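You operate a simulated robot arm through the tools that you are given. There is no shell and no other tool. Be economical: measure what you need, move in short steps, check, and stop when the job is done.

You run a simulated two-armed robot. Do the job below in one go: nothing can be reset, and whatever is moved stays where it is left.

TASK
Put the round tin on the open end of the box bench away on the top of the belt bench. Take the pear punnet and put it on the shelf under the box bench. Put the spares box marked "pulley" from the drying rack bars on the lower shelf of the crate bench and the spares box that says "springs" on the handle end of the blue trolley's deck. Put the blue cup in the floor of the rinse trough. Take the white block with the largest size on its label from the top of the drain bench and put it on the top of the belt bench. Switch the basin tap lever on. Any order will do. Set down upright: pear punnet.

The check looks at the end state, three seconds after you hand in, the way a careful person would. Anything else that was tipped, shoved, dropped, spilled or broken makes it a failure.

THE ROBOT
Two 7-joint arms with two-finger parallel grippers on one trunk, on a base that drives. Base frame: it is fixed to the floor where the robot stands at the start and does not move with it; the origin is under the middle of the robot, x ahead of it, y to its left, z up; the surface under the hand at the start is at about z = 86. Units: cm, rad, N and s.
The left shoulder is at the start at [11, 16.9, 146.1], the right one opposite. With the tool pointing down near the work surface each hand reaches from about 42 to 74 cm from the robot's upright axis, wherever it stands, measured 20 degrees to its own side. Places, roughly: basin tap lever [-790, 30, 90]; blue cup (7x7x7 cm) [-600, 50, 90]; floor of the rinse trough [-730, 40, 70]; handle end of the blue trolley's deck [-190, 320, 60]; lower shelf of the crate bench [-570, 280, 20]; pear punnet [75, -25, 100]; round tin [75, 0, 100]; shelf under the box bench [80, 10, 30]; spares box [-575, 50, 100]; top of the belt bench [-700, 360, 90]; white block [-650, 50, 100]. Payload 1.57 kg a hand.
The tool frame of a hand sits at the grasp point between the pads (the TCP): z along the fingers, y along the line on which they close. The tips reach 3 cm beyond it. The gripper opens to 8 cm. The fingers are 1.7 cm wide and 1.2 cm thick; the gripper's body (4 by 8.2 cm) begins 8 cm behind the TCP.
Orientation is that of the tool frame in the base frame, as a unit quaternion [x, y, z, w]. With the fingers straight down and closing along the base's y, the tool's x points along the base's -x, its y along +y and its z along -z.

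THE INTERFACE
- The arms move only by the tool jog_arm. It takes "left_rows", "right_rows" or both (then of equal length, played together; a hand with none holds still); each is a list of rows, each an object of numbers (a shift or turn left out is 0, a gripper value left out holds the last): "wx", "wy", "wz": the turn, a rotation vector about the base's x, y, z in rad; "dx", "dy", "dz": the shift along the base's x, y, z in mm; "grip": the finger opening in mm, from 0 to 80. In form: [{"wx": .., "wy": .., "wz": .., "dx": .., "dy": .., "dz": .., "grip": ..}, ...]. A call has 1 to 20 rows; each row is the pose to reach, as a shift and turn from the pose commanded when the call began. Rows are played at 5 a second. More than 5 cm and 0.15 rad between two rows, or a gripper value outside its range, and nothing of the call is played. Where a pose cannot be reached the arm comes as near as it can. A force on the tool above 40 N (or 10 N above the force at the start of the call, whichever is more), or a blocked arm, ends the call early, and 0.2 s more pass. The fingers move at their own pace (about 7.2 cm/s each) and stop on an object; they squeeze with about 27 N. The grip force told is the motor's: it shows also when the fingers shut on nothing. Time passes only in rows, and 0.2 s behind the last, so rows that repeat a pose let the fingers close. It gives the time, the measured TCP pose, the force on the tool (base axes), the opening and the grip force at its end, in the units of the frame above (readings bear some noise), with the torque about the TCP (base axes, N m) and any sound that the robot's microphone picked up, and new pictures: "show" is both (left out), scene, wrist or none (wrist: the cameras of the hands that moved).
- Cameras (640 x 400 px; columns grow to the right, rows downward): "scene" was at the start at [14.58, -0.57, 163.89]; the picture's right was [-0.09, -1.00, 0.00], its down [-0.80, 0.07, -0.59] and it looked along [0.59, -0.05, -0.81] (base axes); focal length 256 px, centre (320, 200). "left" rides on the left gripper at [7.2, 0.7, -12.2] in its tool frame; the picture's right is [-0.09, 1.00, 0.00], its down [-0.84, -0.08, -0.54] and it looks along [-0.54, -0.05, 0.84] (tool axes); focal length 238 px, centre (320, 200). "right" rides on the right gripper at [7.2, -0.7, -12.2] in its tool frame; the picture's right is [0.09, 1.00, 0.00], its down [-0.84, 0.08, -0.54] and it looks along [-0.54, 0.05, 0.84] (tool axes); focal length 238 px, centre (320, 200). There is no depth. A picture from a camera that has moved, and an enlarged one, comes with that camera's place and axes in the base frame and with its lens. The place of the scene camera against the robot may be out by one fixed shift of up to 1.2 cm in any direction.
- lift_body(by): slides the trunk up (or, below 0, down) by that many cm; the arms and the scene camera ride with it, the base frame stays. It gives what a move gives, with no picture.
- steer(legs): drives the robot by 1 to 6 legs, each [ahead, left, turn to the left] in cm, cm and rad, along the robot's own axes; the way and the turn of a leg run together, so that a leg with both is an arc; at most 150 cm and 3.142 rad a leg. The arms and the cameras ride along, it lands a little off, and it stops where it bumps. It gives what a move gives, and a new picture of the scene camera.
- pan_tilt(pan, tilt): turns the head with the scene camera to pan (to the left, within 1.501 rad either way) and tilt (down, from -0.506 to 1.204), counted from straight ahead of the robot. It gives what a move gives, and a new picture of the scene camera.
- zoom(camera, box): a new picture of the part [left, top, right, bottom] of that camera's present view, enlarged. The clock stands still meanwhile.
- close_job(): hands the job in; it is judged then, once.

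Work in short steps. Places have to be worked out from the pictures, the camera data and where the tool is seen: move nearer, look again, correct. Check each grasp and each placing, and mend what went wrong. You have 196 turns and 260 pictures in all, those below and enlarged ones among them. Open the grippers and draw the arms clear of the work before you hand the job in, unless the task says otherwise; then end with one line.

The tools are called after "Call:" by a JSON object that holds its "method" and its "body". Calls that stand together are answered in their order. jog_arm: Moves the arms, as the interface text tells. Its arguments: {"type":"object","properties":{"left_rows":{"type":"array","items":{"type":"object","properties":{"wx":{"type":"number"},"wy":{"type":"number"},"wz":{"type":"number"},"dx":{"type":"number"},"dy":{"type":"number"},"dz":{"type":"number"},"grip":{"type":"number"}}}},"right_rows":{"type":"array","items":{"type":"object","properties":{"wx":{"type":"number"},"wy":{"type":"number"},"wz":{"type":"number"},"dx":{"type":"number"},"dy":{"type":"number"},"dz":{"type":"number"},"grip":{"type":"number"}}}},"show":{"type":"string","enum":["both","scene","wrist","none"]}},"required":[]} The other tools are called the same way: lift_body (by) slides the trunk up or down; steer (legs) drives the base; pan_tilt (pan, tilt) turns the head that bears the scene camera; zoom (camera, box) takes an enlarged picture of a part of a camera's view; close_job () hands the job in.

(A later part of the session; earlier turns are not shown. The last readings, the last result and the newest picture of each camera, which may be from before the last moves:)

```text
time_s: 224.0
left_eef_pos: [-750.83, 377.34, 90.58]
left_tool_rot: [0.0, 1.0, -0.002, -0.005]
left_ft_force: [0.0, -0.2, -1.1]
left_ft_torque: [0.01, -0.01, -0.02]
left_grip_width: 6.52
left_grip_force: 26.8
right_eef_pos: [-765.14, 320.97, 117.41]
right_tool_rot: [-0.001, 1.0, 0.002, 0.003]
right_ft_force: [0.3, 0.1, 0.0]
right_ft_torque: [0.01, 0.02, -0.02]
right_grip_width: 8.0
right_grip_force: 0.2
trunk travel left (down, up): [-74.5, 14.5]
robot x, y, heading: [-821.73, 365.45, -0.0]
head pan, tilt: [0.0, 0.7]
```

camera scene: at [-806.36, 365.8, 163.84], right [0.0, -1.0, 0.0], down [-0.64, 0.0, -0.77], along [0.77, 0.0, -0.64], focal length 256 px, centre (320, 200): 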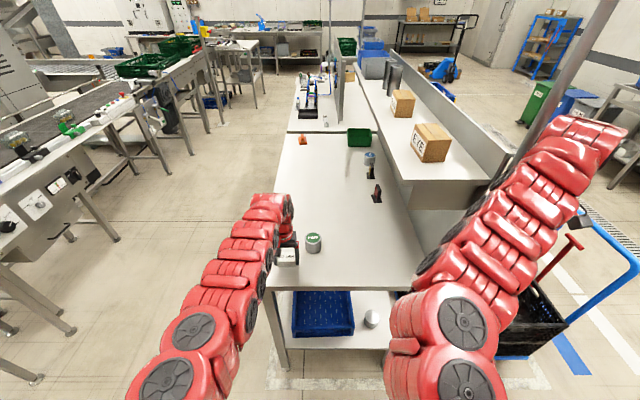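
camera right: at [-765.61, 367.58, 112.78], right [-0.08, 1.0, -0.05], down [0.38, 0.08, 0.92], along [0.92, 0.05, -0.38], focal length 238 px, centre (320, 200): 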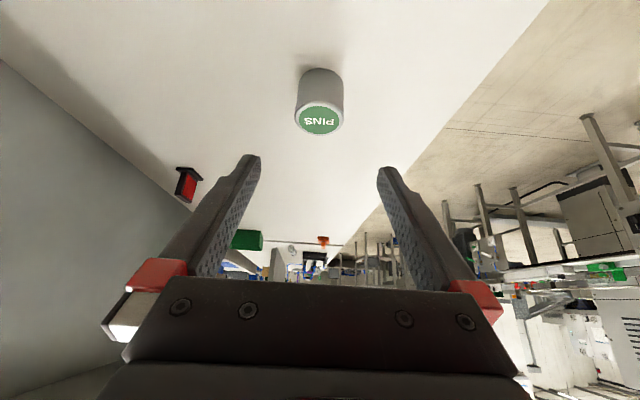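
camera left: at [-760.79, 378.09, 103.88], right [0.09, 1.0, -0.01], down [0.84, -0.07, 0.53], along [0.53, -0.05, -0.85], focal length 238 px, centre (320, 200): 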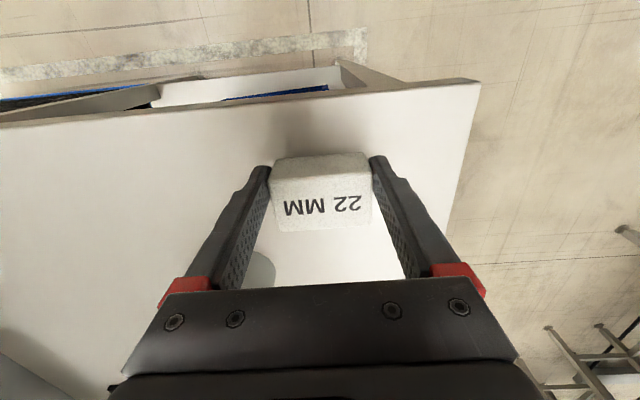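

Call:
{"method": "lift_body", "body": {"by": -0.7}}

```text
time_s: 224.6
left_eef_pos: [-750.9, 377.24, 90.18]
left_tool_rot: [0.0, 1.0, -0.001, -0.004]
left_ft_force: [-2.1, -0.2, 13.5]
left_ft_torque: [0.39, -0.03, -0.04]
left_grip_width: 6.51
left_grip_force: 26.7
right_eef_pos: [-765.21, 320.89, 116.72]
right_tool_rot: [-0.001, 1.0, 0.002, 0.004]
right_ft_force: [0.4, -0.1, -0.1]
right_ft_torque: [0.03, 0.03, -0.01]
right_grip_width: 7.98
right_grip_force: 0.0
trunk travel left (down, up): [-73.8, 15.2]
robot x, y, heading: [-821.29, 365.64, -0.003]
head pan, tilt: [0.0, 0.7]
```

The block is down (13 N). I'll open and lift the hand away.

Call:
{"method": "jog_arm", "body": {"left_rows": [{"dz": 2}, {"dz": 2, "grip": 80}, {"dz": 2, "grip": 80}, {"dz": 2, "grip": 80}], "show": "none"}}

Call:
{"method": "lift_body", "body": {"by": 13}}

Call:
{"method": "zoom", "body": {"camera": "left", "box": [0, 0, 640, 400]}}

```text
time_s: 225.6
left_eef_pos: [-750.81, 377.49, 90.07]
left_tool_rot: [0.0, 1.0, -0.002, -0.006]
left_ft_force: [-1.1, 0.2, -1.2]
left_ft_torque: [-0.01, 0.01, 0.02]
left_grip_width: 8.02
left_grip_force: 0.0
right_eef_pos: [-764.97, 320.78, 116.62]
right_tool_rot: [-0.001, 1.0, 0.002, 0.003]
right_ft_force: [0.4, 0.4, -0.6]
right_ft_torque: [0.0, 0.02, 0.03]
right_grip_width: 7.99
right_grip_force: 0.1
trunk travel left (down, up): [-73.8, 15.2]
robot x, y, heading: [-821.5, 365.54, -0.002]
head pan, tilt: [0.0, 0.7]
```

```text
time_s: 227.2
left_eef_pos: [-750.8, 377.26, 103.17]
left_tool_rot: [0.0, 1.0, -0.002, -0.005]
left_ft_force: [0.4, 0.2, 0.3]
left_ft_torque: [0.0, 0.01, -0.03]
left_grip_width: 8.01
left_grip_force: 0.1
right_eef_pos: [-765.11, 320.79, 129.68]
right_tool_rot: [-0.001, 1.0, 0.001, 0.004]
right_ft_force: [-0.2, -0.5, 0.7]
right_ft_torque: [0.01, -0.02, -0.02]
right_grip_width: 8.01
right_grip_force: 0.1
trunk travel left (down, up): [-86.8, 2.2]
robot x, y, heading: [-821.74, 365.32, 0.004]
head pan, tilt: [0.0, 0.7]
```

```text
1.00 times, centred on (320, 200) of left (not enlarged: the box is as wide or as high as the picture)
camera zoom: at [-757.85, 378.09, 115.37], right [0.09, 1.0, 0.0], down [0.84, -0.08, 0.53], along [0.53, -0.05, -0.85], focal length 238 px, centre (320, 200)
```

zoom: 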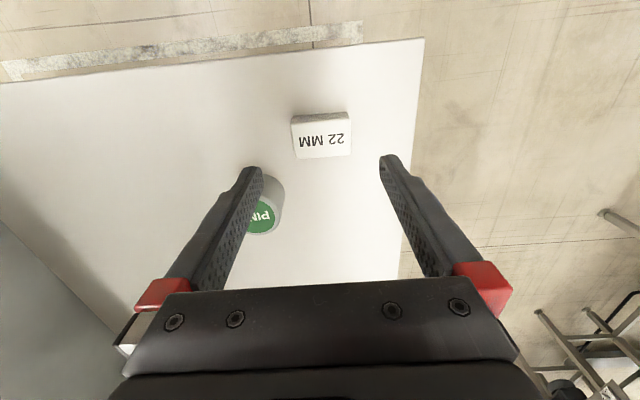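

Both the tin and the block are on the bench top. Now the tap: back out, return along the corridor, and turn to face the basin with the right hand in front.

Call:
{"method": "steer", "body": {"legs": [[-18, 0, 0], [0, -85, 0], [0, -85, 0], [70, 0, 0]]}}

Call:
{"method": "jog_arm", "body": {"right_rows": [{"dx": 15, "dy": 40}, {"dx": 30, "dy": 80}, {"dx": 50, "dy": 120}, {"dx": 70, "dy": 160}, {"dx": 90, "dy": 200}], "show": "none"}}

Call:
{"method": "steer", "body": {"legs": [[0, 0, -1.57]]}}

```text
time_s: 240.4
left_eef_pos: [-697.64, 208.74, 103.21]
left_tool_rot: [-0.008, 1.0, -0.002, -0.006]
left_ft_force: [0.3, 0.7, -0.3]
left_ft_torque: [-0.02, -0.02, -0.02]
left_grip_width: 8.0
left_grip_force: 0.0
right_eef_pos: [-711.14, 151.98, 129.72]
right_tool_rot: [-0.009, 1.0, 0.001, 0.004]
right_ft_force: [0.4, -0.3, 0.0]
right_ft_torque: [-0.02, -0.02, -0.02]
right_grip_width: 7.97
right_grip_force: 0.0
trunk travel left (down, up): [-86.8, 2.2]
robot x, y, heading: [-768.14, 196.1, 0.019]
head pan, tilt: [0.0, 0.7]
camera scene: at [-752.53, 196.43, 175.08], right [0.01, -1.0, 0.0], down [-0.64, -0.01, -0.77], along [0.77, 0.01, -0.64], focal length 256 px, centre (320, 200)
```

scene: 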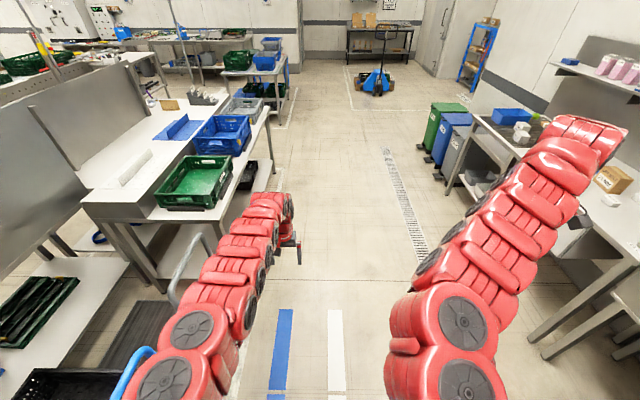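

```text
time_s: 241.6
left_eef_pos: [-697.61, 208.9, 103.14]
left_tool_rot: [-0.008, 1.0, -0.003, -0.005]
left_ft_force: [-0.1, -0.2, -0.6]
left_ft_torque: [0.01, 0.01, 0.01]
left_grip_width: 8.03
left_grip_force: 0.0
right_eef_pos: [-701.85, 172.14, 129.62]
right_tool_rot: [-0.008, 1.0, 0.001, 0.003]
right_ft_force: [0.8, 0.0, 0.8]
right_ft_torque: [0.02, 0.01, -0.03]
right_grip_width: 8.01
right_grip_force: 0.1
trunk travel left (down, up): [-86.8, 2.2]
robot x, y, heading: [-767.64, 195.97, 0.01]
head pan, tilt: [0.0, 0.7]
```

```text
time_s: 245.8
left_eef_pos: [-754.63, 125.64, 103.09]
left_tool_rot: [0.697, 0.717, 0.002, -0.005]
left_ft_force: [0.0, 0.5, -0.6]
left_ft_torque: [0.0, 0.02, 0.0]
left_grip_width: 7.99
left_grip_force: 0.0
right_eef_pos: [-791.36, 129.56, 129.76]
right_tool_rot: [0.697, 0.717, -0.001, 0.003]
right_ft_force: [0.5, 0.0, 1.0]
right_ft_torque: [-0.04, -0.02, 0.04]
right_grip_width: 8.01
right_grip_force: 0.1
trunk travel left (down, up): [-86.8, 2.2]
robot x, y, heading: [-768.34, 196.01, -1.546]
head pan, tilt: [0.0, 0.7]
camera scene: at [-768.49, 179.66, 175.07], right [-1.0, -0.03, 0.0], down [-0.02, 0.64, -0.76], along [0.02, -0.76, -0.64], focal length 256 px, centre (320, 200)
```

scene: 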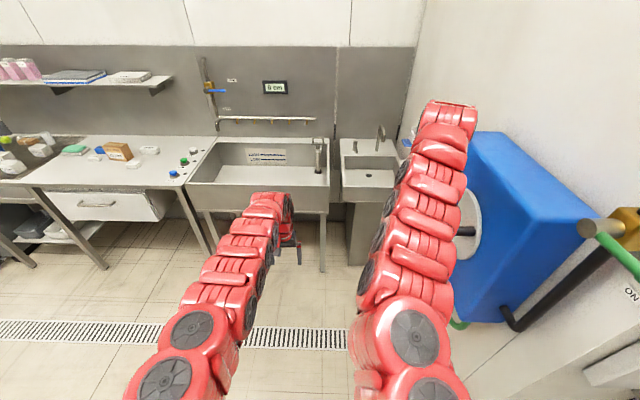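

Call:
{"method": "steer", "body": {"legs": [[0, 6, -0.025], [60, 0, 0]]}}

Call:
{"method": "zoom", "body": {"camera": "right", "box": [0, 0, 640, 400]}}

Call:
{"method": "zoom", "body": {"camera": "scene", "box": [300, 80, 480, 240]}}

```text
time_s: 249.7
left_eef_pos: [-750.24, 65.58, 103.17]
left_tool_rot: [0.706, 0.708, 0.002, -0.005]
left_ft_force: [-0.6, 0.8, -0.4]
left_ft_torque: [-0.02, 0.01, 0.03]
left_grip_width: 8.0
left_grip_force: 0.1
right_eef_pos: [-786.84, 70.36, 129.81]
right_tool_rot: [0.705, 0.709, -0.002, 0.004]
right_ft_force: [0.6, -0.2, 0.4]
right_ft_torque: [-0.04, -0.03, 0.03]
right_grip_width: 7.99
right_grip_force: 0.0
trunk travel left (down, up): [-86.8, 2.2]
robot x, y, heading: [-761.77, 136.16, -1.565]
head pan, tilt: [0.0, 0.7]
camera scene: at [-762.8, 119.86, 175.08], right [-1.0, 0.0, 0.0], down [0.0, 0.64, -0.77], along [0.0, -0.77, -0.64], focal length 256 px, centre (320, 200)
```

scene: 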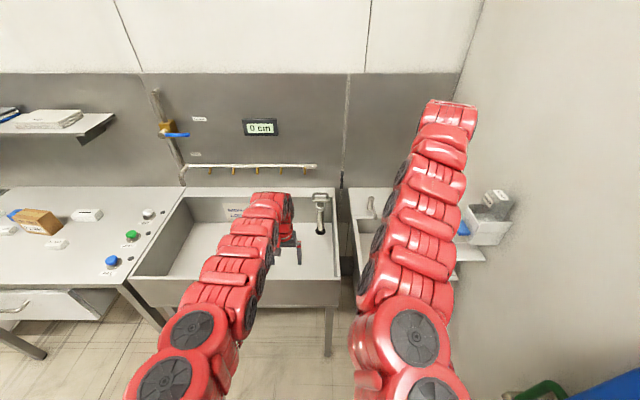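

```text
1.00 times, centred on (320, 200) of right (not enlarged: the box is as wide or as high as the picture)
camera zoom: at [-787.6, 77.7, 141.95], right [1.0, 0.1, 0.0], down [0.08, -0.83, 0.55], along [0.06, -0.55, -0.84], focal length 238 px, centre (320, 200)
```

zoom: 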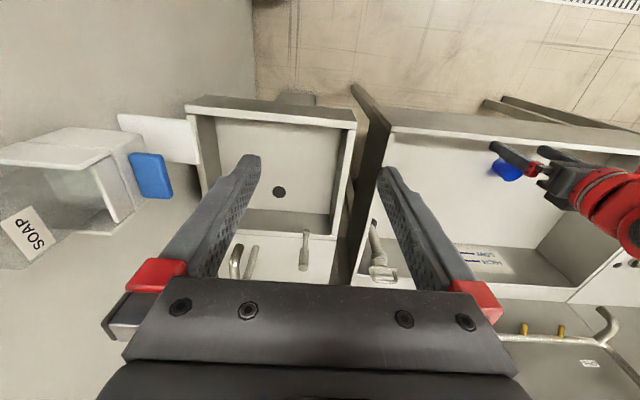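

```text
2.50 times, centred on (390, 160) of scene
camera zoom: at [-762.8, 119.86, 175.08], right [-1.0, 0.0, 0.0], down [0.0, 0.64, -0.77], along [0.0, -0.77, -0.64], focal length 641 px, centre (145, 300)
```

zoom: 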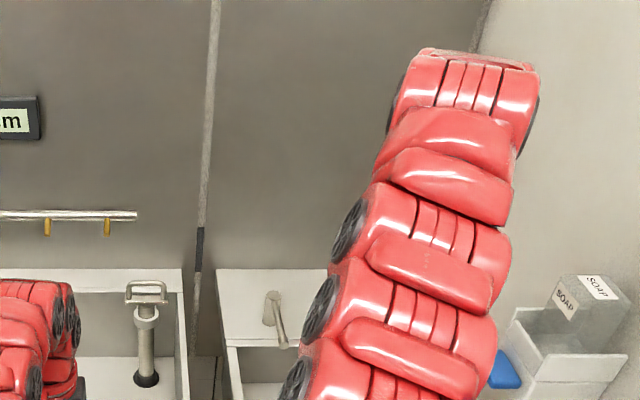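

Call:
{"method": "zoom", "body": {"camera": "right", "box": [200, 200, 360, 300]}}

```text
4.00 times, centred on (280, 250) of right
camera zoom: at [-787.6, 77.7, 141.95], right [1.0, 0.1, 0.0], down [0.08, -0.83, 0.55], along [0.06, -0.55, -0.84], focal length 953 px, centre (480, 0)
```

zoom: 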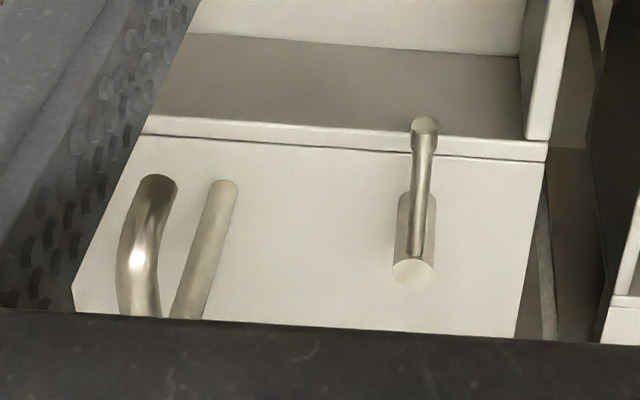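

The lever is a bar pointing at me from a post at about (-787, 24), with its knob near (-787, 36, 95). I'll tilt and extend the right hand, then move in above it.

Call:
{"method": "jog_arm", "body": {"right_rows": [{"dy": -20, "wx": -0.13}, {"dy": -40, "wx": -0.26}, {"dy": -70, "wx": -0.39}, {"dy": -90, "wx": -0.5}, {"dy": -110, "wx": -0.6}, {"dy": -110, "wx": -0.6, "grip": 50}], "show": "none"}}

Call:
{"method": "steer", "body": {"legs": [[17, 0, 0]]}}

Call:
{"method": "zoom", "body": {"camera": "right", "box": [0, 0, 640, 400]}}

```text
time_s: 251.1
left_eef_pos: [-750.16, 65.46, 103.11]
left_tool_rot: [0.705, 0.709, 0.002, -0.005]
left_ft_force: [0.3, 0.5, -0.2]
left_ft_torque: [-0.02, 0.04, 0.0]
left_grip_width: 8.0
left_grip_force: 0.1
right_eef_pos: [-786.74, 59.16, 129.72]
right_tool_rot: [0.672, 0.677, -0.211, 0.212]
right_ft_force: [0.0, -0.8, -0.1]
right_ft_torque: [0.01, -0.03, -0.02]
right_grip_width: 4.99
right_grip_force: 0.1
trunk travel left (down, up): [-86.8, 2.2]
robot x, y, heading: [-762.27, 136.29, -1.564]
head pan, tilt: [0.0, 0.7]
```

```text
time_s: 252.6
left_eef_pos: [-750.14, 48.73, 103.25]
left_tool_rot: [0.705, 0.709, 0.002, -0.004]
left_ft_force: [0.3, -0.7, 0.8]
left_ft_torque: [0.0, 0.0, 0.0]
left_grip_width: 7.98
left_grip_force: 0.1
right_eef_pos: [-786.81, 42.55, 129.88]
right_tool_rot: [0.672, 0.677, -0.211, 0.213]
right_ft_force: [0.3, 0.6, -0.3]
right_ft_torque: [0.0, 0.0, -0.01]
right_grip_width: 5.03
right_grip_force: 0.2
trunk travel left (down, up): [-86.8, 2.2]
robot x, y, heading: [-762.1, 119.45, -1.569]
head pan, tilt: [0.0, 0.7]
camera scene: at [-762.74, 103.17, 175.11], right [-1.0, 0.0, 0.0], down [0.0, 0.64, -0.77], along [0.0, -0.77, -0.64], focal length 256 px, centre (320, 200)
```

scene: 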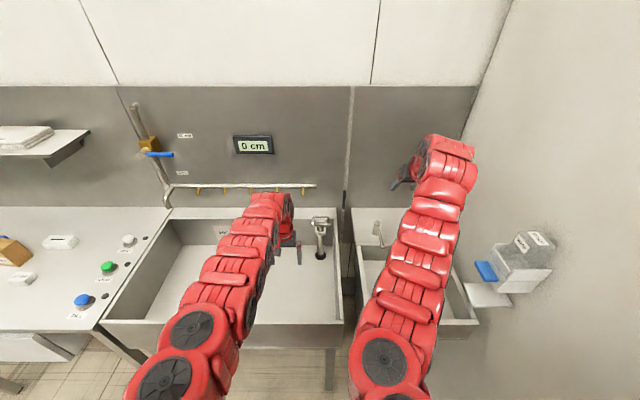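

```text
1.00 times, centred on (320, 200) of right (not enlarged: the box is as wide or as high as the picture)
camera zoom: at [-787.51, 55.5, 135.85], right [1.0, 0.08, -0.05], down [0.08, -0.38, 0.92], along [0.06, -0.92, -0.38], focal length 238 px, centre (320, 200)
```

zoom: 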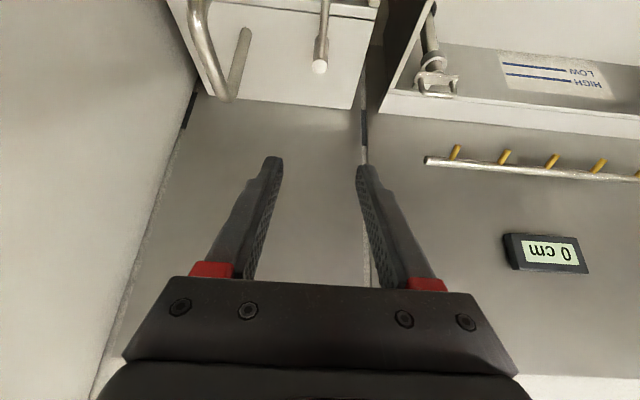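

Call:
{"method": "jog_arm", "body": {"right_rows": [{"dz": -45}, {"dz": -90}, {"dz": -135}, {"dz": -180}, {"dz": -220}, {"dz": -250}, {"dz": -250}], "show": "both"}}

```text
time_s: 254.2
left_eef_pos: [-750.05, 48.54, 103.2]
left_tool_rot: [0.706, 0.709, 0.003, -0.005]
left_ft_force: [0.1, -0.6, 0.0]
left_ft_torque: [0.01, -0.01, 0.02]
left_grip_width: 8.02
left_grip_force: 0.0
right_eef_pos: [-786.76, 42.27, 104.75]
right_tool_rot: [0.673, 0.677, -0.211, 0.212]
right_ft_force: [0.3, -1.3, -0.5]
right_ft_torque: [0.0, 0.0, 0.03]
right_grip_width: 5.01
right_grip_force: 0.1
trunk travel left (down, up): [-86.8, 2.2]
robot x, y, heading: [-761.89, 119.04, -1.569]
head pan, tilt: [0.0, 0.7]
camera scene: at [-762.73, 102.87, 175.08], right [-1.0, 0.0, 0.0], down [0.0, 0.64, -0.77], along [0.0, -0.77, -0.64], focal length 256 px, centre (320, 200)
camera right: at [-787.55, 55.15, 110.64], right [1.0, 0.08, -0.05], down [0.08, -0.38, 0.92], along [0.06, -0.92, -0.38], focal length 238 px, centre (320, 200)
```

scene: 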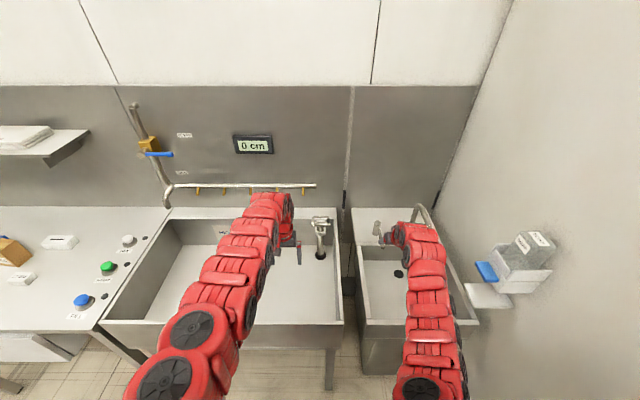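
right: 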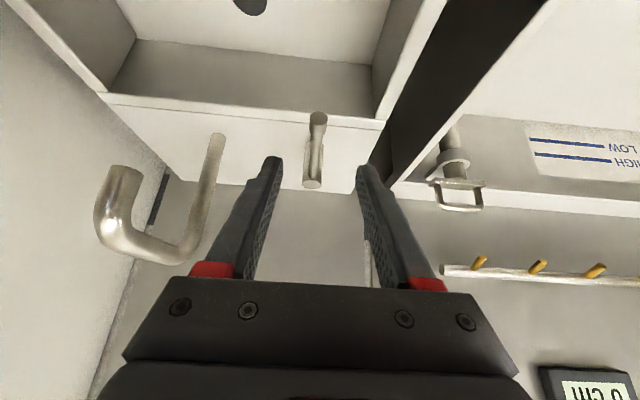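

The knob is at about (-787, 35, 93). I'll straddle the bar with the fingers and close on it.

Call:
{"method": "jog_arm", "body": {"right_rows": [{"dy": -40, "dz": -30}, {"dy": -62, "dz": -65}, {"dy": -62, "dz": -100}, {"dy": -62, "dz": -107}, {"dy": -62, "dz": -107, "grip": 5}, {"dy": -62, "dz": -107, "grip": 5}, {"dy": -62, "dz": -107, "grip": 5}], "show": "wrist"}}

```text
time_s: 255.8
left_eef_pos: [-750.18, 48.54, 103.06]
left_tool_rot: [0.706, 0.708, 0.002, -0.005]
left_ft_force: [0.3, 0.4, 0.1]
left_ft_torque: [0.0, 0.0, -0.02]
left_grip_width: 7.99
left_grip_force: 0.1
right_eef_pos: [-786.56, 39.1, 95.09]
right_tool_rot: [0.672, 0.678, -0.209, 0.211]
right_ft_force: [-0.8, 6.2, -5.7]
right_ft_torque: [0.21, 0.07, -0.06]
right_grip_width: 0.66
right_grip_force: 0.8
right hand out of reach, approached as far as the arm can: row 2, 3, 4, 5, 6, 7
trunk travel left (down, up): [-86.8, 2.2]
robot x, y, heading: [-762.06, 119.07, -1.568]
head pan, tilt: [0.0, 0.7]
camera right: at [-787.27, 51.97, 101.12], right [1.0, 0.08, -0.05], down [0.08, -0.38, 0.92], along [0.06, -0.92, -0.39], focal length 238 px, centre (320, 200)
```

right: 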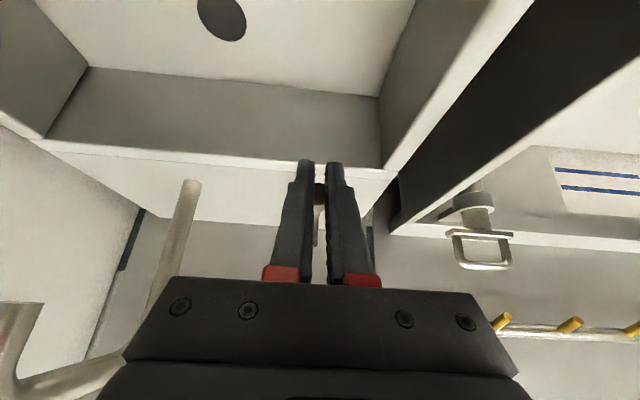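

The fingers fell short of the knob. I'll open, drive 5 cm nearer, and try again.

Call:
{"method": "jog_arm", "body": {"right_rows": [{"grip": 50}, {"grip": 50, "dz": 20}, {"grip": 50, "dz": 40}], "show": "none"}}

Call:
{"method": "steer", "body": {"legs": [[5, 0, 0]]}}

Call:
{"method": "zoom", "body": {"camera": "right", "box": [0, 0, 640, 400]}}

```text
time_s: 256.6
left_eef_pos: [-750.12, 48.61, 103.21]
left_tool_rot: [0.705, 0.709, 0.003, -0.005]
left_ft_force: [0.3, -1.2, 1.6]
left_ft_torque: [-0.01, -0.01, -0.01]
left_grip_width: 8.01
left_grip_force: 0.1
right_eef_pos: [-786.47, 38.9, 99.38]
right_tool_rot: [0.672, 0.677, -0.21, 0.212]
right_ft_force: [0.0, 0.8, -0.4]
right_ft_torque: [-0.01, 0.03, 0.03]
right_grip_width: 5.0
right_grip_force: 0.1
trunk travel left (down, up): [-86.8, 2.2]
robot x, y, heading: [-761.88, 119.37, -1.568]
head pan, tilt: [0.0, 0.7]
```

```text
time_s: 257.5
left_eef_pos: [-750.09, 44.14, 103.36]
left_tool_rot: [0.706, 0.708, 0.001, -0.004]
left_ft_force: [-0.1, 0.5, -0.1]
left_ft_torque: [-0.01, 0.01, -0.02]
left_grip_width: 7.99
left_grip_force: 0.0
right_eef_pos: [-786.31, 34.49, 99.68]
right_tool_rot: [0.672, 0.676, -0.212, 0.213]
right_ft_force: [-0.5, 0.9, 0.1]
right_ft_torque: [-0.03, -0.02, -0.03]
right_grip_width: 4.99
right_grip_force: 0.0
trunk travel left (down, up): [-86.8, 2.2]
robot x, y, heading: [-762.01, 114.55, -1.571]
head pan, tilt: [0.0, 0.7]
camera scene: at [-762.71, 98.69, 175.16], right [-1.0, 0.0, 0.0], down [0.0, 0.64, -0.77], along [0.0, -0.77, -0.64], focal length 256 px, centre (320, 200)
```

scene: 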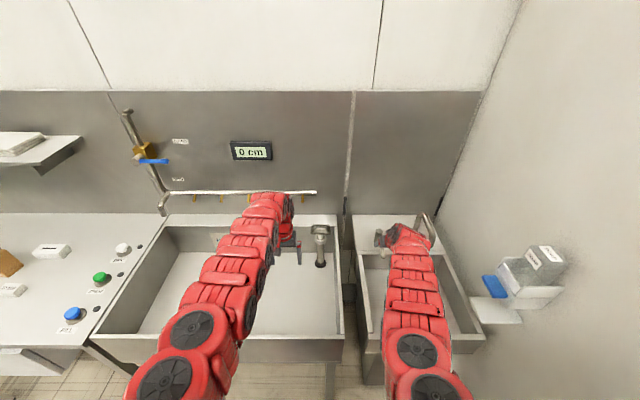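

```text
1.00 times, centred on (320, 200) of right (not enlarged: the box is as wide or as high as the picture)
camera zoom: at [-787.16, 47.41, 105.64], right [1.0, 0.08, -0.05], down [0.08, -0.37, 0.92], along [0.06, -0.92, -0.38], focal length 238 px, centre (320, 200)
```

zoom: 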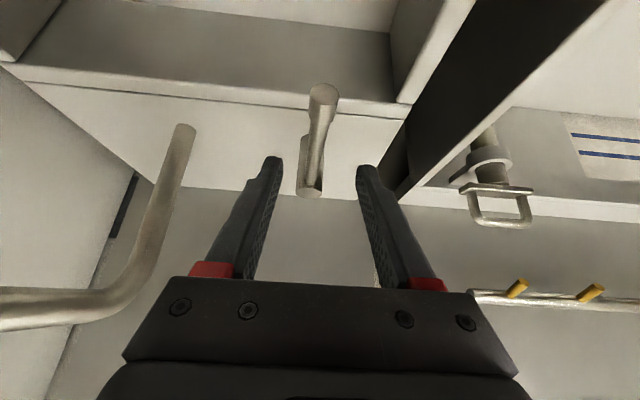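

Call:
{"method": "jog_arm", "body": {"right_rows": [{"dx": -3, "dy": 6, "dz": -30}, {"dx": -3, "dy": 8, "dz": -55}, {"dx": -3, "dy": 8, "dz": -65}, {"dx": -3, "dy": 8, "dz": -65, "grip": 5}, {"dx": -3, "dy": 8, "dz": -65, "grip": 5}, {"dx": -3, "dy": 8, "dz": -65, "grip": 5}], "show": "wrist"}}

```text
time_s: 258.9
left_eef_pos: [-750.17, 43.61, 103.06]
left_tool_rot: [0.705, 0.709, 0.003, -0.006]
left_ft_force: [-0.3, 0.3, 0.4]
left_ft_torque: [-0.04, -0.02, 0.0]
left_grip_width: 7.99
left_grip_force: 0.0
right_eef_pos: [-786.87, 35.25, 93.07]
right_tool_rot: [0.673, 0.676, -0.211, 0.212]
right_ft_force: [-2.3, -2.1, -0.6]
right_ft_torque: [-0.06, 0.03, -0.37]
right_grip_width: 1.83
right_grip_force: 32.7
right hand out of reach, approached as far as the arm can: row 3, 4, 5, 6
trunk travel left (down, up): [-86.8, 2.2]
robot x, y, heading: [-762.06, 114.45, -1.566]
head pan, tilt: [0.0, 0.7]
camera right: at [-787.58, 48.11, 99.03], right [1.0, 0.08, -0.05], down [0.08, -0.38, 0.92], along [0.05, -0.92, -0.38], focal length 238 px, centre (320, 200)
```

right: 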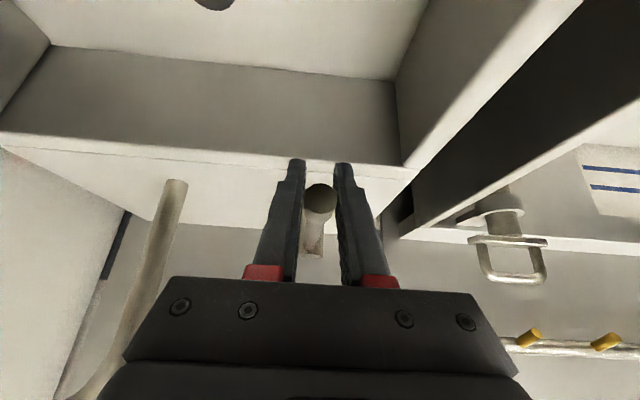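

The knob is gripped (1.8 cm). I'll test which way it gives, starting with a small lift.

Call:
{"method": "jog_arm", "body": {"right_rows": [{"dz": 4}, {"dz": 8}, {"dz": 12}, {"dz": 16}], "show": "none"}}

```text
time_s: 259.9
left_eef_pos: [-750.27, 43.45, 102.92]
left_tool_rot: [0.706, 0.708, 0.003, -0.006]
left_ft_force: [-0.2, 0.4, 0.1]
left_ft_torque: [-0.01, 0.0, -0.01]
left_grip_width: 7.97
left_grip_force: 0.1
right_eef_pos: [-786.86, 35.13, 94.49]
right_tool_rot: [0.673, 0.678, -0.208, 0.211]
right_ft_force: [-4.0, -0.5, -20.7]
right_ft_torque: [0.1, -0.05, -0.42]
right_grip_width: 1.76
right_grip_force: 32.9
trunk travel left (down, up): [-86.8, 2.2]
robot x, y, heading: [-761.9, 114.24, -1.563]
head pan, tilt: [0.0, 0.7]
```

Lifting meets resistance (-20 N). I'll go back and test sideways.

Call:
{"method": "jog_arm", "body": {"right_rows": [{"dz": -8}, {"dz": -15}, {"dz": -15, "dx": 6}, {"dz": -15, "dx": 12}, {"dz": -15, "dx": 18}], "show": "none"}}

```text
time_s: 261.1
left_eef_pos: [-750.2, 43.69, 103.17]
left_tool_rot: [0.705, 0.709, 0.002, -0.005]
left_ft_force: [1.2, -0.4, -0.2]
left_ft_torque: [-0.02, 0.0, 0.03]
left_grip_width: 7.98
left_grip_force: 0.0
right_eef_pos: [-784.95, 35.39, 93.15]
right_tool_rot: [0.673, 0.677, -0.211, 0.211]
right_ft_force: [-5.5, -5.0, 12.9]
right_ft_torque: [-0.28, 0.0, -0.55]
right_grip_width: 2.01
right_grip_force: 33.8
trunk travel left (down, up): [-86.8, 2.2]
robot x, y, heading: [-762.16, 114.43, -1.569]
head pan, tilt: [0.0, 0.7]
```

It swings toward +x with little force. I'll check the other way to see whether that is the closed stop.

Call:
{"method": "jog_arm", "body": {"right_rows": [{"dx": -10}, {"dx": -18}, {"dx": -25}, {"dx": -32}, {"dx": -38}], "show": "wrist"}}

```text
time_s: 262.3
left_eef_pos: [-749.59, 43.66, 103.04]
left_tool_rot: [0.705, 0.709, 0.001, -0.007]
left_ft_force: [0.4, -0.1, 0.1]
left_ft_torque: [0.0, 0.01, 0.01]
left_grip_width: 7.97
left_grip_force: 0.0
right_eef_pos: [-787.19, 35.63, 93.04]
right_tool_rot: [0.67, 0.681, -0.207, 0.211]
right_ft_force: [33.3, 8.4, -14.1]
right_ft_torque: [-0.44, 0.38, 0.19]
right_grip_width: 1.81
right_grip_force: 33.0
right hand out of reach, approached as far as the arm can: row 5
trunk travel left (down, up): [-86.8, 2.2]
robot x, y, heading: [-761.52, 114.41, -1.568]
head pan, tilt: [0.0, 0.7]
camera right: at [-788.09, 48.38, 99.1], right [0.99, 0.09, -0.05], down [0.08, -0.38, 0.92], along [0.07, -0.92, -0.39], focal length 238 px, centre (320, 200)
```

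right: 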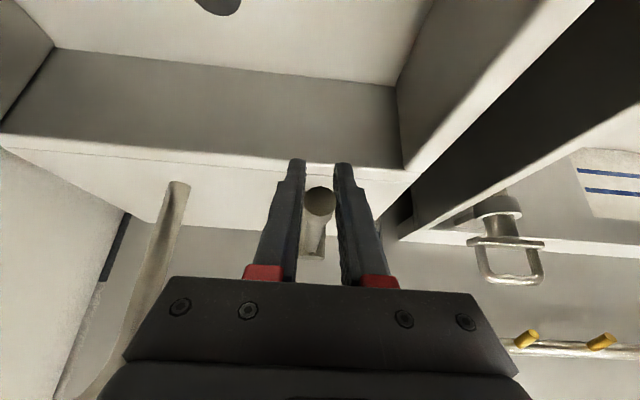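

The -x side is a hard stop, so "on" is toward +x. I'll move the left hand aside, then swing the lever along its arc while turning the wrist with it.

Call:
{"method": "jog_arm", "body": {"left_rows": [{"dx": 45}, {"dx": 90}, {"dx": 135}, {"dx": 180}, {"dx": 220}], "show": "none"}}

Call:
{"method": "jog_arm", "body": {"right_rows": [{"dx": 15}, {"dx": 33, "dy": -1, "wz": -0.14}, {"dx": 50, "dy": -5, "wz": -0.28}, {"dx": 67, "dy": -12, "wz": -0.42}, {"dx": 83, "dy": -21, "wz": -0.56}, {"dx": 97, "dy": -32, "wz": -0.7}, {"dx": 109, "dy": -45, "wz": -0.84}], "show": "both"}}

```text
time_s: 262.9
left_eef_pos: [-740.9, 43.69, 103.31]
left_tool_rot: [0.706, 0.709, 0.002, -0.006]
left_ft_force: [-0.6, 0.5, -0.2]
left_ft_torque: [0.02, -0.03, -0.03]
left_grip_width: 7.98
left_grip_force: 0.0
left hand out of reach, approached as far as the arm can: row 3
right_eef_pos: [-787.13, 35.53, 93.03]
right_tool_rot: [0.669, 0.682, -0.203, 0.213]
right_ft_force: [15.2, -1.3, 0.3]
right_ft_torque: [0.81, 0.29, -0.08]
right_grip_width: 1.83
right_grip_force: 32.1
trunk travel left (down, up): [-86.8, 2.2]
robot x, y, heading: [-761.98, 114.74, -1.563]
head pan, tilt: [0.0, 0.7]
stopped in row 3 (right hand): the force on the tool passed its limit at 48 N (the readings are from after the stop); the commanded pose is now the measured one
```

```text
time_s: 264.5
left_eef_pos: [-740.78, 43.83, 103.23]
left_tool_rot: [0.705, 0.709, 0.002, -0.005]
left_ft_force: [1.3, 0.7, 1.2]
left_ft_torque: [-0.01, 0.01, 0.04]
left_grip_width: 8.0
left_grip_force: 0.0
right_eef_pos: [-777.33, 40.7, 93.16]
right_tool_rot: [0.89, 0.346, -0.277, 0.108]
right_ft_force: [-0.5, -0.2, 0.6]
right_ft_torque: [-0.05, -0.08, 0.02]
right_grip_width: 0.5
right_grip_force: 0.1
right hand out of reach, approached as far as the arm can: row 4, 5, 6, 7
trunk travel left (down, up): [-86.8, 2.2]
robot x, y, heading: [-761.79, 114.22, -1.57]
head pan, tilt: [0.0, 0.7]
camera scene: at [-762.39, 98.22, 175.09], right [-1.0, 0.0, 0.0], down [0.0, 0.64, -0.77], along [0.0, -0.77, -0.64], focal length 256 px, centre (320, 200)
camera right: at [-768.25, 49.94, 99.11], right [0.73, -0.68, -0.05], down [-0.23, -0.31, 0.92], along [-0.64, -0.66, -0.39], focal length 238 px, centre (320, 200)
```

scene: 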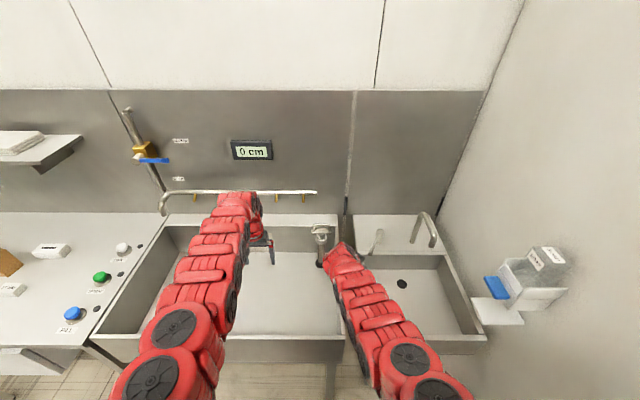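
right: 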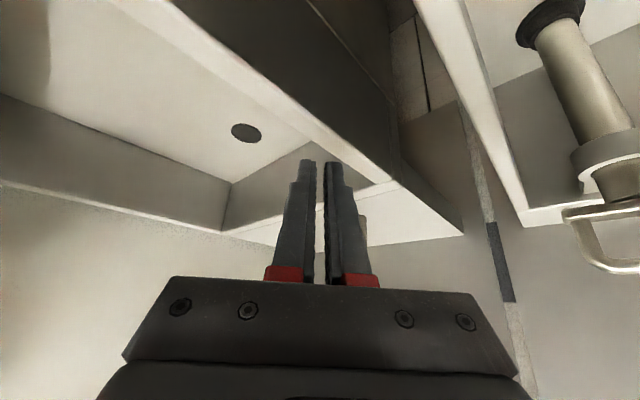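

The knob slipped out because of the reach limit. Let me see where the lever stands now.

Call:
{"method": "zoom", "body": {"camera": "scene", "box": [320, 195, 450, 285]}}

```text
4.44 times, centred on (385, 240) of scene
camera zoom: at [-762.39, 98.22, 175.09], right [-1.0, 0.0, 0.0], down [0.0, 0.64, -0.77], along [0.0, -0.77, -0.64], focal length 1139 px, centre (31, 22)
```

zoom: 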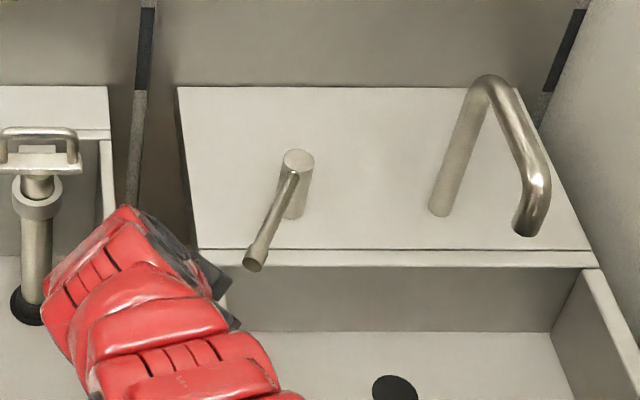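

The lever has turned about 25–30° toward +x. I'll re-orient with closed fingers on its -x side, lower the trunk for more reach, and push it further.

Call:
{"method": "jog_arm", "body": {"right_rows": [{"dz": 40, "dx": 5, "grip": 0}, {"dz": 80, "dx": 0, "wz": 0.14}, {"dz": 120, "dx": -20, "wz": 0.28}, {"dz": 150, "dx": -50, "wz": 0.42}, {"dz": 170, "dx": -90, "wz": 0.56}, {"dz": 190, "dx": -130, "wz": 0.7}, {"dz": 200, "dx": -170, "wz": 0.84}], "left_rows": [{"dz": 20}, {"dz": 40}, {"dz": 60}, {"dz": 80}, {"dz": 100}, {"dz": 120}, {"dz": 140}], "show": "none"}}

Call:
{"method": "lift_body", "body": {"by": -14}}

Call:
{"method": "zoom", "body": {"camera": "right", "box": [0, 0, 640, 400]}}

```text
time_s: 266.1
left_eef_pos: [-741.06, 43.62, 117.41]
left_tool_rot: [0.705, 0.709, 0.003, -0.003]
left_ft_force: [-0.2, -1.0, 0.9]
left_ft_torque: [-0.04, -0.03, 0.02]
left_grip_width: 7.98
left_grip_force: 0.1
right_eef_pos: [-794.58, 40.63, 112.92]
right_tool_rot: [0.67, 0.681, -0.206, 0.213]
right_ft_force: [-0.5, 0.6, -0.8]
right_ft_torque: [-0.03, -0.01, 0.03]
right_grip_width: 0.01
right_grip_force: 21.2
trunk travel left (down, up): [-86.8, 2.2]
robot x, y, heading: [-761.83, 114.55, -1.563]
head pan, tilt: [0.0, 0.7]
```

```text
time_s: 267.8
left_eef_pos: [-741.03, 43.65, 103.32]
left_tool_rot: [0.705, 0.709, 0.002, -0.004]
left_ft_force: [-0.5, 0.7, -0.6]
left_ft_torque: [0.02, 0.0, 0.0]
left_grip_width: 8.01
left_grip_force: 0.0
right_eef_pos: [-794.43, 40.57, 98.91]
right_tool_rot: [0.671, 0.68, -0.207, 0.212]
right_ft_force: [-0.8, -0.3, -0.1]
right_ft_torque: [0.01, 0.0, -0.03]
right_grip_width: 0.0
right_grip_force: 20.8
trunk travel left (down, up): [-72.8, 16.2]
robot x, y, heading: [-761.99, 114.81, -1.569]
head pan, tilt: [0.0, 0.7]
```

```text
1.00 times, centred on (320, 200) of right (not enlarged: the box is as wide or as high as the picture)
camera zoom: at [-795.24, 53.46, 104.97], right [0.99, 0.09, -0.05], down [0.08, -0.38, 0.92], along [0.06, -0.92, -0.39], focal length 238 px, centre (320, 200)
```

zoom: 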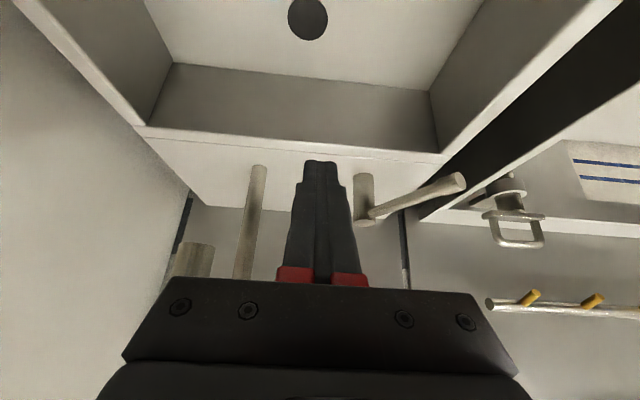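

The lever now stands at about 38°. I'll set the closed fingertips on its near/-x side and push it round toward +x and back.

Call:
{"method": "jog_arm", "body": {"right_rows": [{"dx": 20, "dy": -20, "dz": -30}, {"dx": 45, "dy": -35, "dz": -58}, {"dx": 75, "dy": -55, "dz": -58}, {"dx": 105, "dy": -80, "dz": -58}, {"dx": 130, "dy": -105, "dz": -58}, {"dx": 150, "dy": -130, "dz": -58}, {"dx": 160, "dy": -145, "dz": -58}], "show": "both"}}

```text
time_s: 269.1
left_eef_pos: [-741.25, 43.71, 103.36]
left_tool_rot: [0.706, 0.708, 0.002, -0.004]
left_ft_force: [-0.6, 0.1, -0.2]
left_ft_torque: [0.05, 0.02, 0.02]
left_grip_width: 8.0
left_grip_force: 0.1
right_eef_pos: [-782.48, 30.16, 93.11]
right_tool_rot: [0.676, 0.677, -0.21, 0.204]
right_ft_force: [-4.7, 19.1, 12.9]
right_ft_torque: [-0.25, -0.28, 0.33]
right_grip_width: 0.0
right_grip_force: 21.3
right hand out of reach, approached as far as the arm can: row 6
trunk travel left (down, up): [-72.8, 16.2]
robot x, y, heading: [-761.75, 114.29, -1.569]
head pan, tilt: [0.0, 0.7]
stopped in row 6 (right hand): the force on the tool passed its limit at 93 N (the readings are from after the stop); the commanded pose is now the measured one
camera scene: at [-762.82, 98.2, 161.11], right [-1.0, 0.0, 0.0], down [0.0, 0.64, -0.77], along [0.0, -0.77, -0.64], focal length 256 px, centre (320, 200)
camera right: at [-783.09, 42.98, 99.3], right [1.0, 0.07, -0.06], down [0.08, -0.39, 0.92], along [0.05, -0.92, -0.4], focal length 238 px, centre (320, 200)
```

scene: 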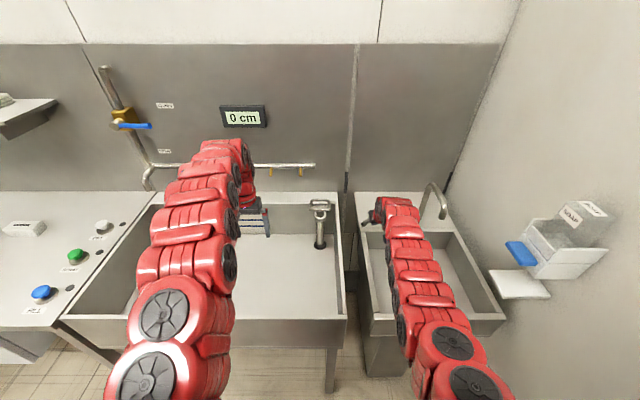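
right: 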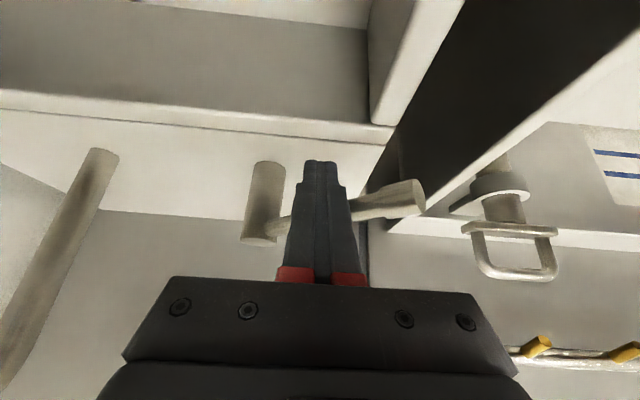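

Call:
{"method": "zoom", "body": {"camera": "scene", "box": [340, 170, 500, 270]}}

```text
4.00 times, centred on (420, 220) of scene
camera zoom: at [-762.82, 98.2, 161.11], right [-1.0, 0.0, 0.0], down [0.0, 0.64, -0.77], along [0.0, -0.77, -0.64], focal length 1025 px, centre (-80, 120)
```

zoom: 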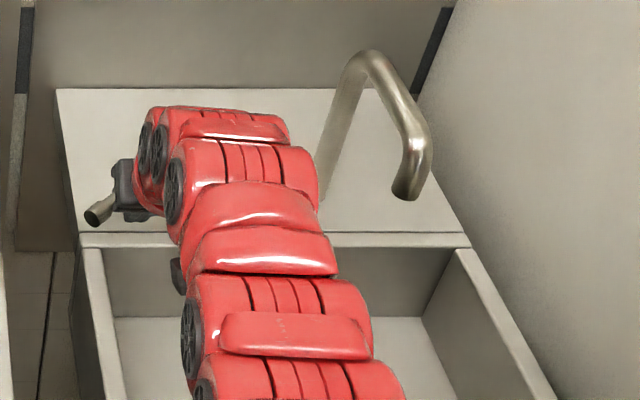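

There's no flow yet and the arm is at its reach limit. I'll ease off, drive 4 cm closer, and push further.

Call:
{"method": "jog_arm", "body": {"right_rows": [{"dx": -5, "dy": 20}, {"dx": -10, "dy": 45, "dz": 3}], "show": "none"}}

Call:
{"method": "steer", "body": {"legs": [[4, 0, 0]]}}

Call:
{"method": "zoom", "body": {"camera": "right", "box": [0, 0, 640, 400]}}

```text
time_s: 269.7
left_eef_pos: [-741.11, 43.74, 103.26]
left_tool_rot: [0.705, 0.709, 0.002, -0.004]
left_ft_force: [-0.8, 0.4, -0.8]
left_ft_torque: [0.01, -0.02, -0.02]
left_grip_width: 8.0
left_grip_force: 0.0
right_eef_pos: [-783.22, 34.6, 93.5]
right_tool_rot: [0.675, 0.678, -0.209, 0.204]
right_ft_force: [0.3, -1.1, -0.3]
right_ft_torque: [0.03, 0.01, -0.01]
right_grip_width: 0.0
right_grip_force: 21.6
trunk travel left (down, up): [-72.8, 16.2]
robot x, y, heading: [-761.48, 114.1, -1.566]
head pan, tilt: [0.0, 0.7]
```

```text
time_s: 270.6
left_eef_pos: [-741.06, 39.92, 103.45]
left_tool_rot: [0.706, 0.709, 0.002, -0.003]
left_ft_force: [0.1, 0.3, 0.1]
left_ft_torque: [-0.01, 0.02, 0.0]
left_grip_width: 8.0
left_grip_force: 0.1
right_eef_pos: [-783.34, 30.77, 93.58]
right_tool_rot: [0.675, 0.677, -0.21, 0.204]
right_ft_force: [0.0, 0.1, 0.7]
right_ft_torque: [0.01, 0.0, 0.01]
right_grip_width: 0.03
right_grip_force: 20.9
trunk travel left (down, up): [-72.8, 16.2]
robot x, y, heading: [-761.94, 110.08, -1.572]
head pan, tilt: [0.0, 0.7]
camera scene: at [-762.71, 94.37, 161.12], right [-1.0, 0.0, 0.0], down [0.0, 0.64, -0.77], along [0.0, -0.77, -0.64], focal length 256 px, centre (320, 200)
```

scene: 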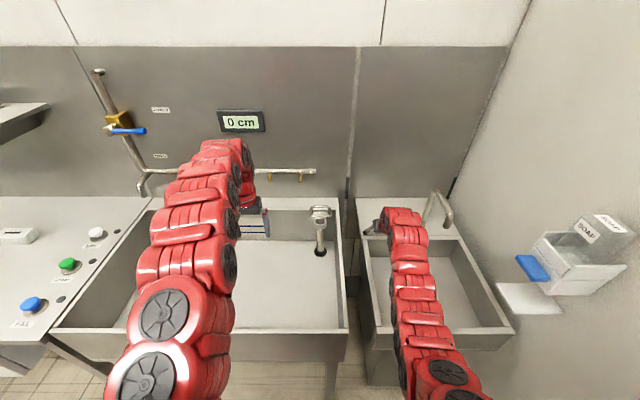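

```text
1.00 times, centred on (320, 200) of right (not enlarged: the box is as wide or as high as the picture)
camera zoom: at [-783.83, 43.61, 99.64], right [1.0, 0.08, -0.06], down [0.08, -0.39, 0.92], along [0.05, -0.92, -0.39], focal length 238 px, centre (320, 200)
```

zoom: 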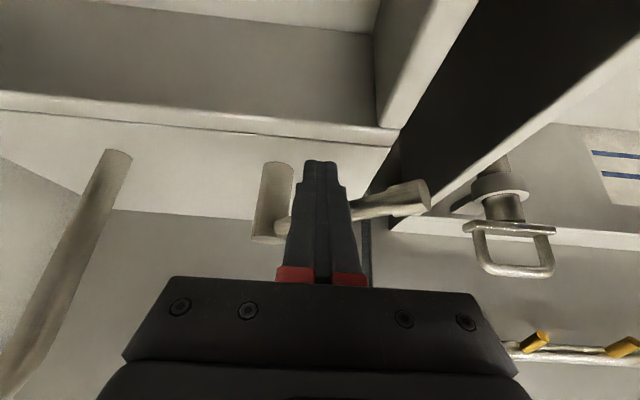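

Call:
{"method": "jog_arm", "body": {"right_rows": [{"dx": 20, "dy": -5}, {"dx": 35, "dy": -12}, {"dx": 42, "dy": -20}, {"dx": 46, "dy": -28}, {"dx": 50, "dy": -36}, {"dx": 52, "dy": -44}, {"dx": 54, "dy": -52}, {"dx": 54, "dy": -60}], "show": "both"}}

```text
time_s: 271.2
left_eef_pos: [-741.43, 39.84, 103.4]
left_tool_rot: [0.708, 0.706, -0.001, -0.005]
left_ft_force: [0.2, -0.4, 0.2]
left_ft_torque: [0.02, 0.05, -0.04]
left_grip_width: 8.01
left_grip_force: 0.0
right_eef_pos: [-782.35, 30.23, 93.34]
right_tool_rot: [0.684, 0.67, -0.216, 0.193]
right_ft_force: [-13.7, 20.2, 9.5]
right_ft_torque: [-0.18, -0.29, 0.18]
right_grip_width: 0.0
right_grip_force: 21.2
trunk travel left (down, up): [-72.8, 16.2]
robot x, y, heading: [-761.98, 110.39, -1.574]
head pan, tilt: [0.0, 0.7]
stopped in row 2 (right hand): the force on the tool passed its limit at 47 N (the readings are from after the stop); the commanded pose is now the measured one
camera scene: at [-762.76, 94.54, 161.14], right [-1.0, 0.0, 0.0], down [0.0, 0.64, -0.77], along [0.0, -0.77, -0.64], focal length 256 px, centre (320, 200)
camera right: at [-782.43, 43.03, 99.56], right [1.0, 0.05, -0.08], down [0.09, -0.4, 0.91], along [0.01, -0.92, -0.4], focal length 238 px, centre (320, 200)
```

scene: 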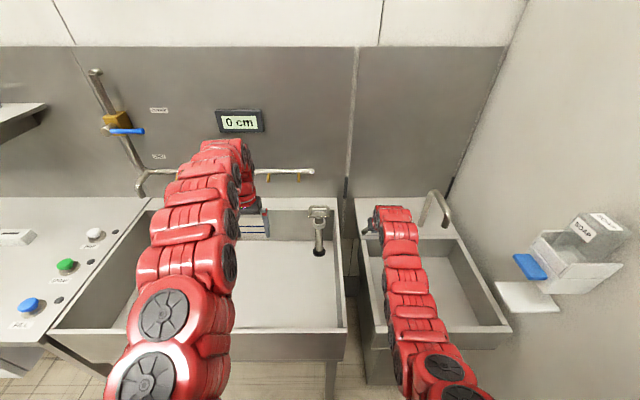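
right: 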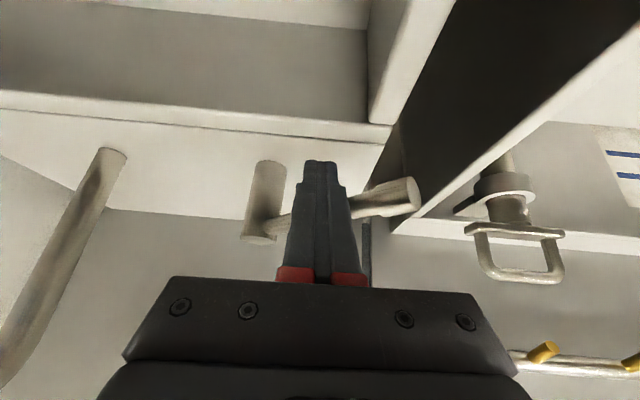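

Strong resistance in the same place both times (free motion took only about 5 N), so the lever is at its far stop. I'll withdraw and look.

Call:
{"method": "jog_arm", "body": {"right_rows": [{"dx": -12, "dy": 25, "dz": 5}, {"dx": -12, "dy": 40, "dz": 45}, {"dx": -12, "dy": 40, "dz": 90}, {"dx": -12, "dy": 50, "dz": 130}], "show": "none"}}

Call:
{"method": "steer", "body": {"legs": [[-20, 0, 0]]}}

Call:
{"method": "zoom", "body": {"camera": "scene", "box": [320, 160, 480, 260]}}

```text
time_s: 272.2
left_eef_pos: [-741.45, 39.72, 103.38]
left_tool_rot: [0.708, 0.707, 0.002, -0.004]
left_ft_force: [0.5, -0.6, -0.7]
left_ft_torque: [-0.03, 0.05, -0.02]
left_grip_width: 8.01
left_grip_force: 0.1
right_eef_pos: [-782.99, 34.88, 106.35]
right_tool_rot: [0.681, 0.672, -0.214, 0.196]
right_ft_force: [-0.3, -0.1, -0.7]
right_ft_torque: [0.01, 0.03, 0.02]
right_grip_width: 0.0
right_grip_force: 21.8
trunk travel left (down, up): [-72.8, 16.2]
robot x, y, heading: [-762.17, 110.2, -1.576]
head pan, tilt: [0.0, 0.7]
```

```text
time_s: 273.8
left_eef_pos: [-741.27, 59.55, 103.3]
left_tool_rot: [0.707, 0.707, 0.002, -0.004]
left_ft_force: [0.8, -0.1, -0.6]
left_ft_torque: [0.01, -0.01, -0.03]
left_grip_width: 8.0
left_grip_force: 0.1
right_eef_pos: [-782.81, 54.68, 106.04]
right_tool_rot: [0.681, 0.673, -0.212, 0.195]
right_ft_force: [0.1, 0.1, 0.7]
right_ft_torque: [0.01, -0.01, -0.02]
right_grip_width: 0.0
right_grip_force: 21.1
trunk travel left (down, up): [-72.8, 16.2]
robot x, y, heading: [-761.71, 130.28, -1.575]
head pan, tilt: [0.0, 0.7]
camera scene: at [-762.8, 113.9, 161.06], right [-1.0, 0.0, 0.0], down [0.0, 0.64, -0.76], along [0.0, -0.76, -0.64], focal length 256 px, centre (320, 200)
```

scene: 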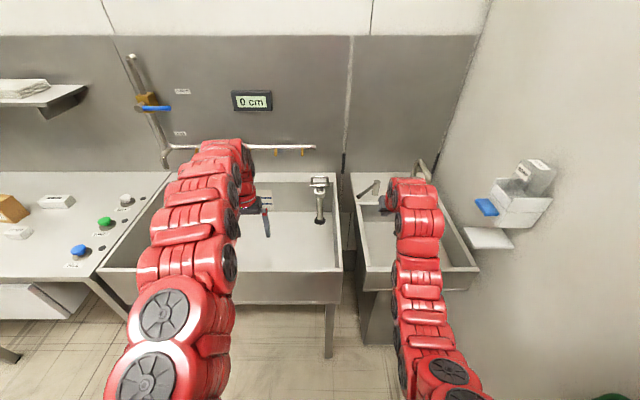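

```text
4.00 times, centred on (400, 210) of scene
camera zoom: at [-762.8, 113.9, 161.06], right [-1.0, 0.0, 0.0], down [0.0, 0.64, -0.76], along [0.0, -0.76, -0.64], focal length 1025 px, centre (0, 160)
```

zoom: 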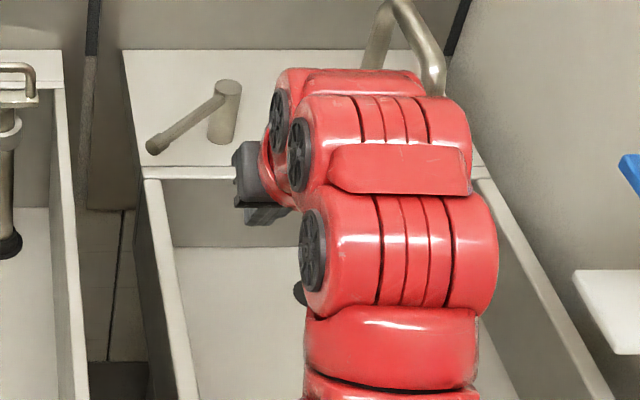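

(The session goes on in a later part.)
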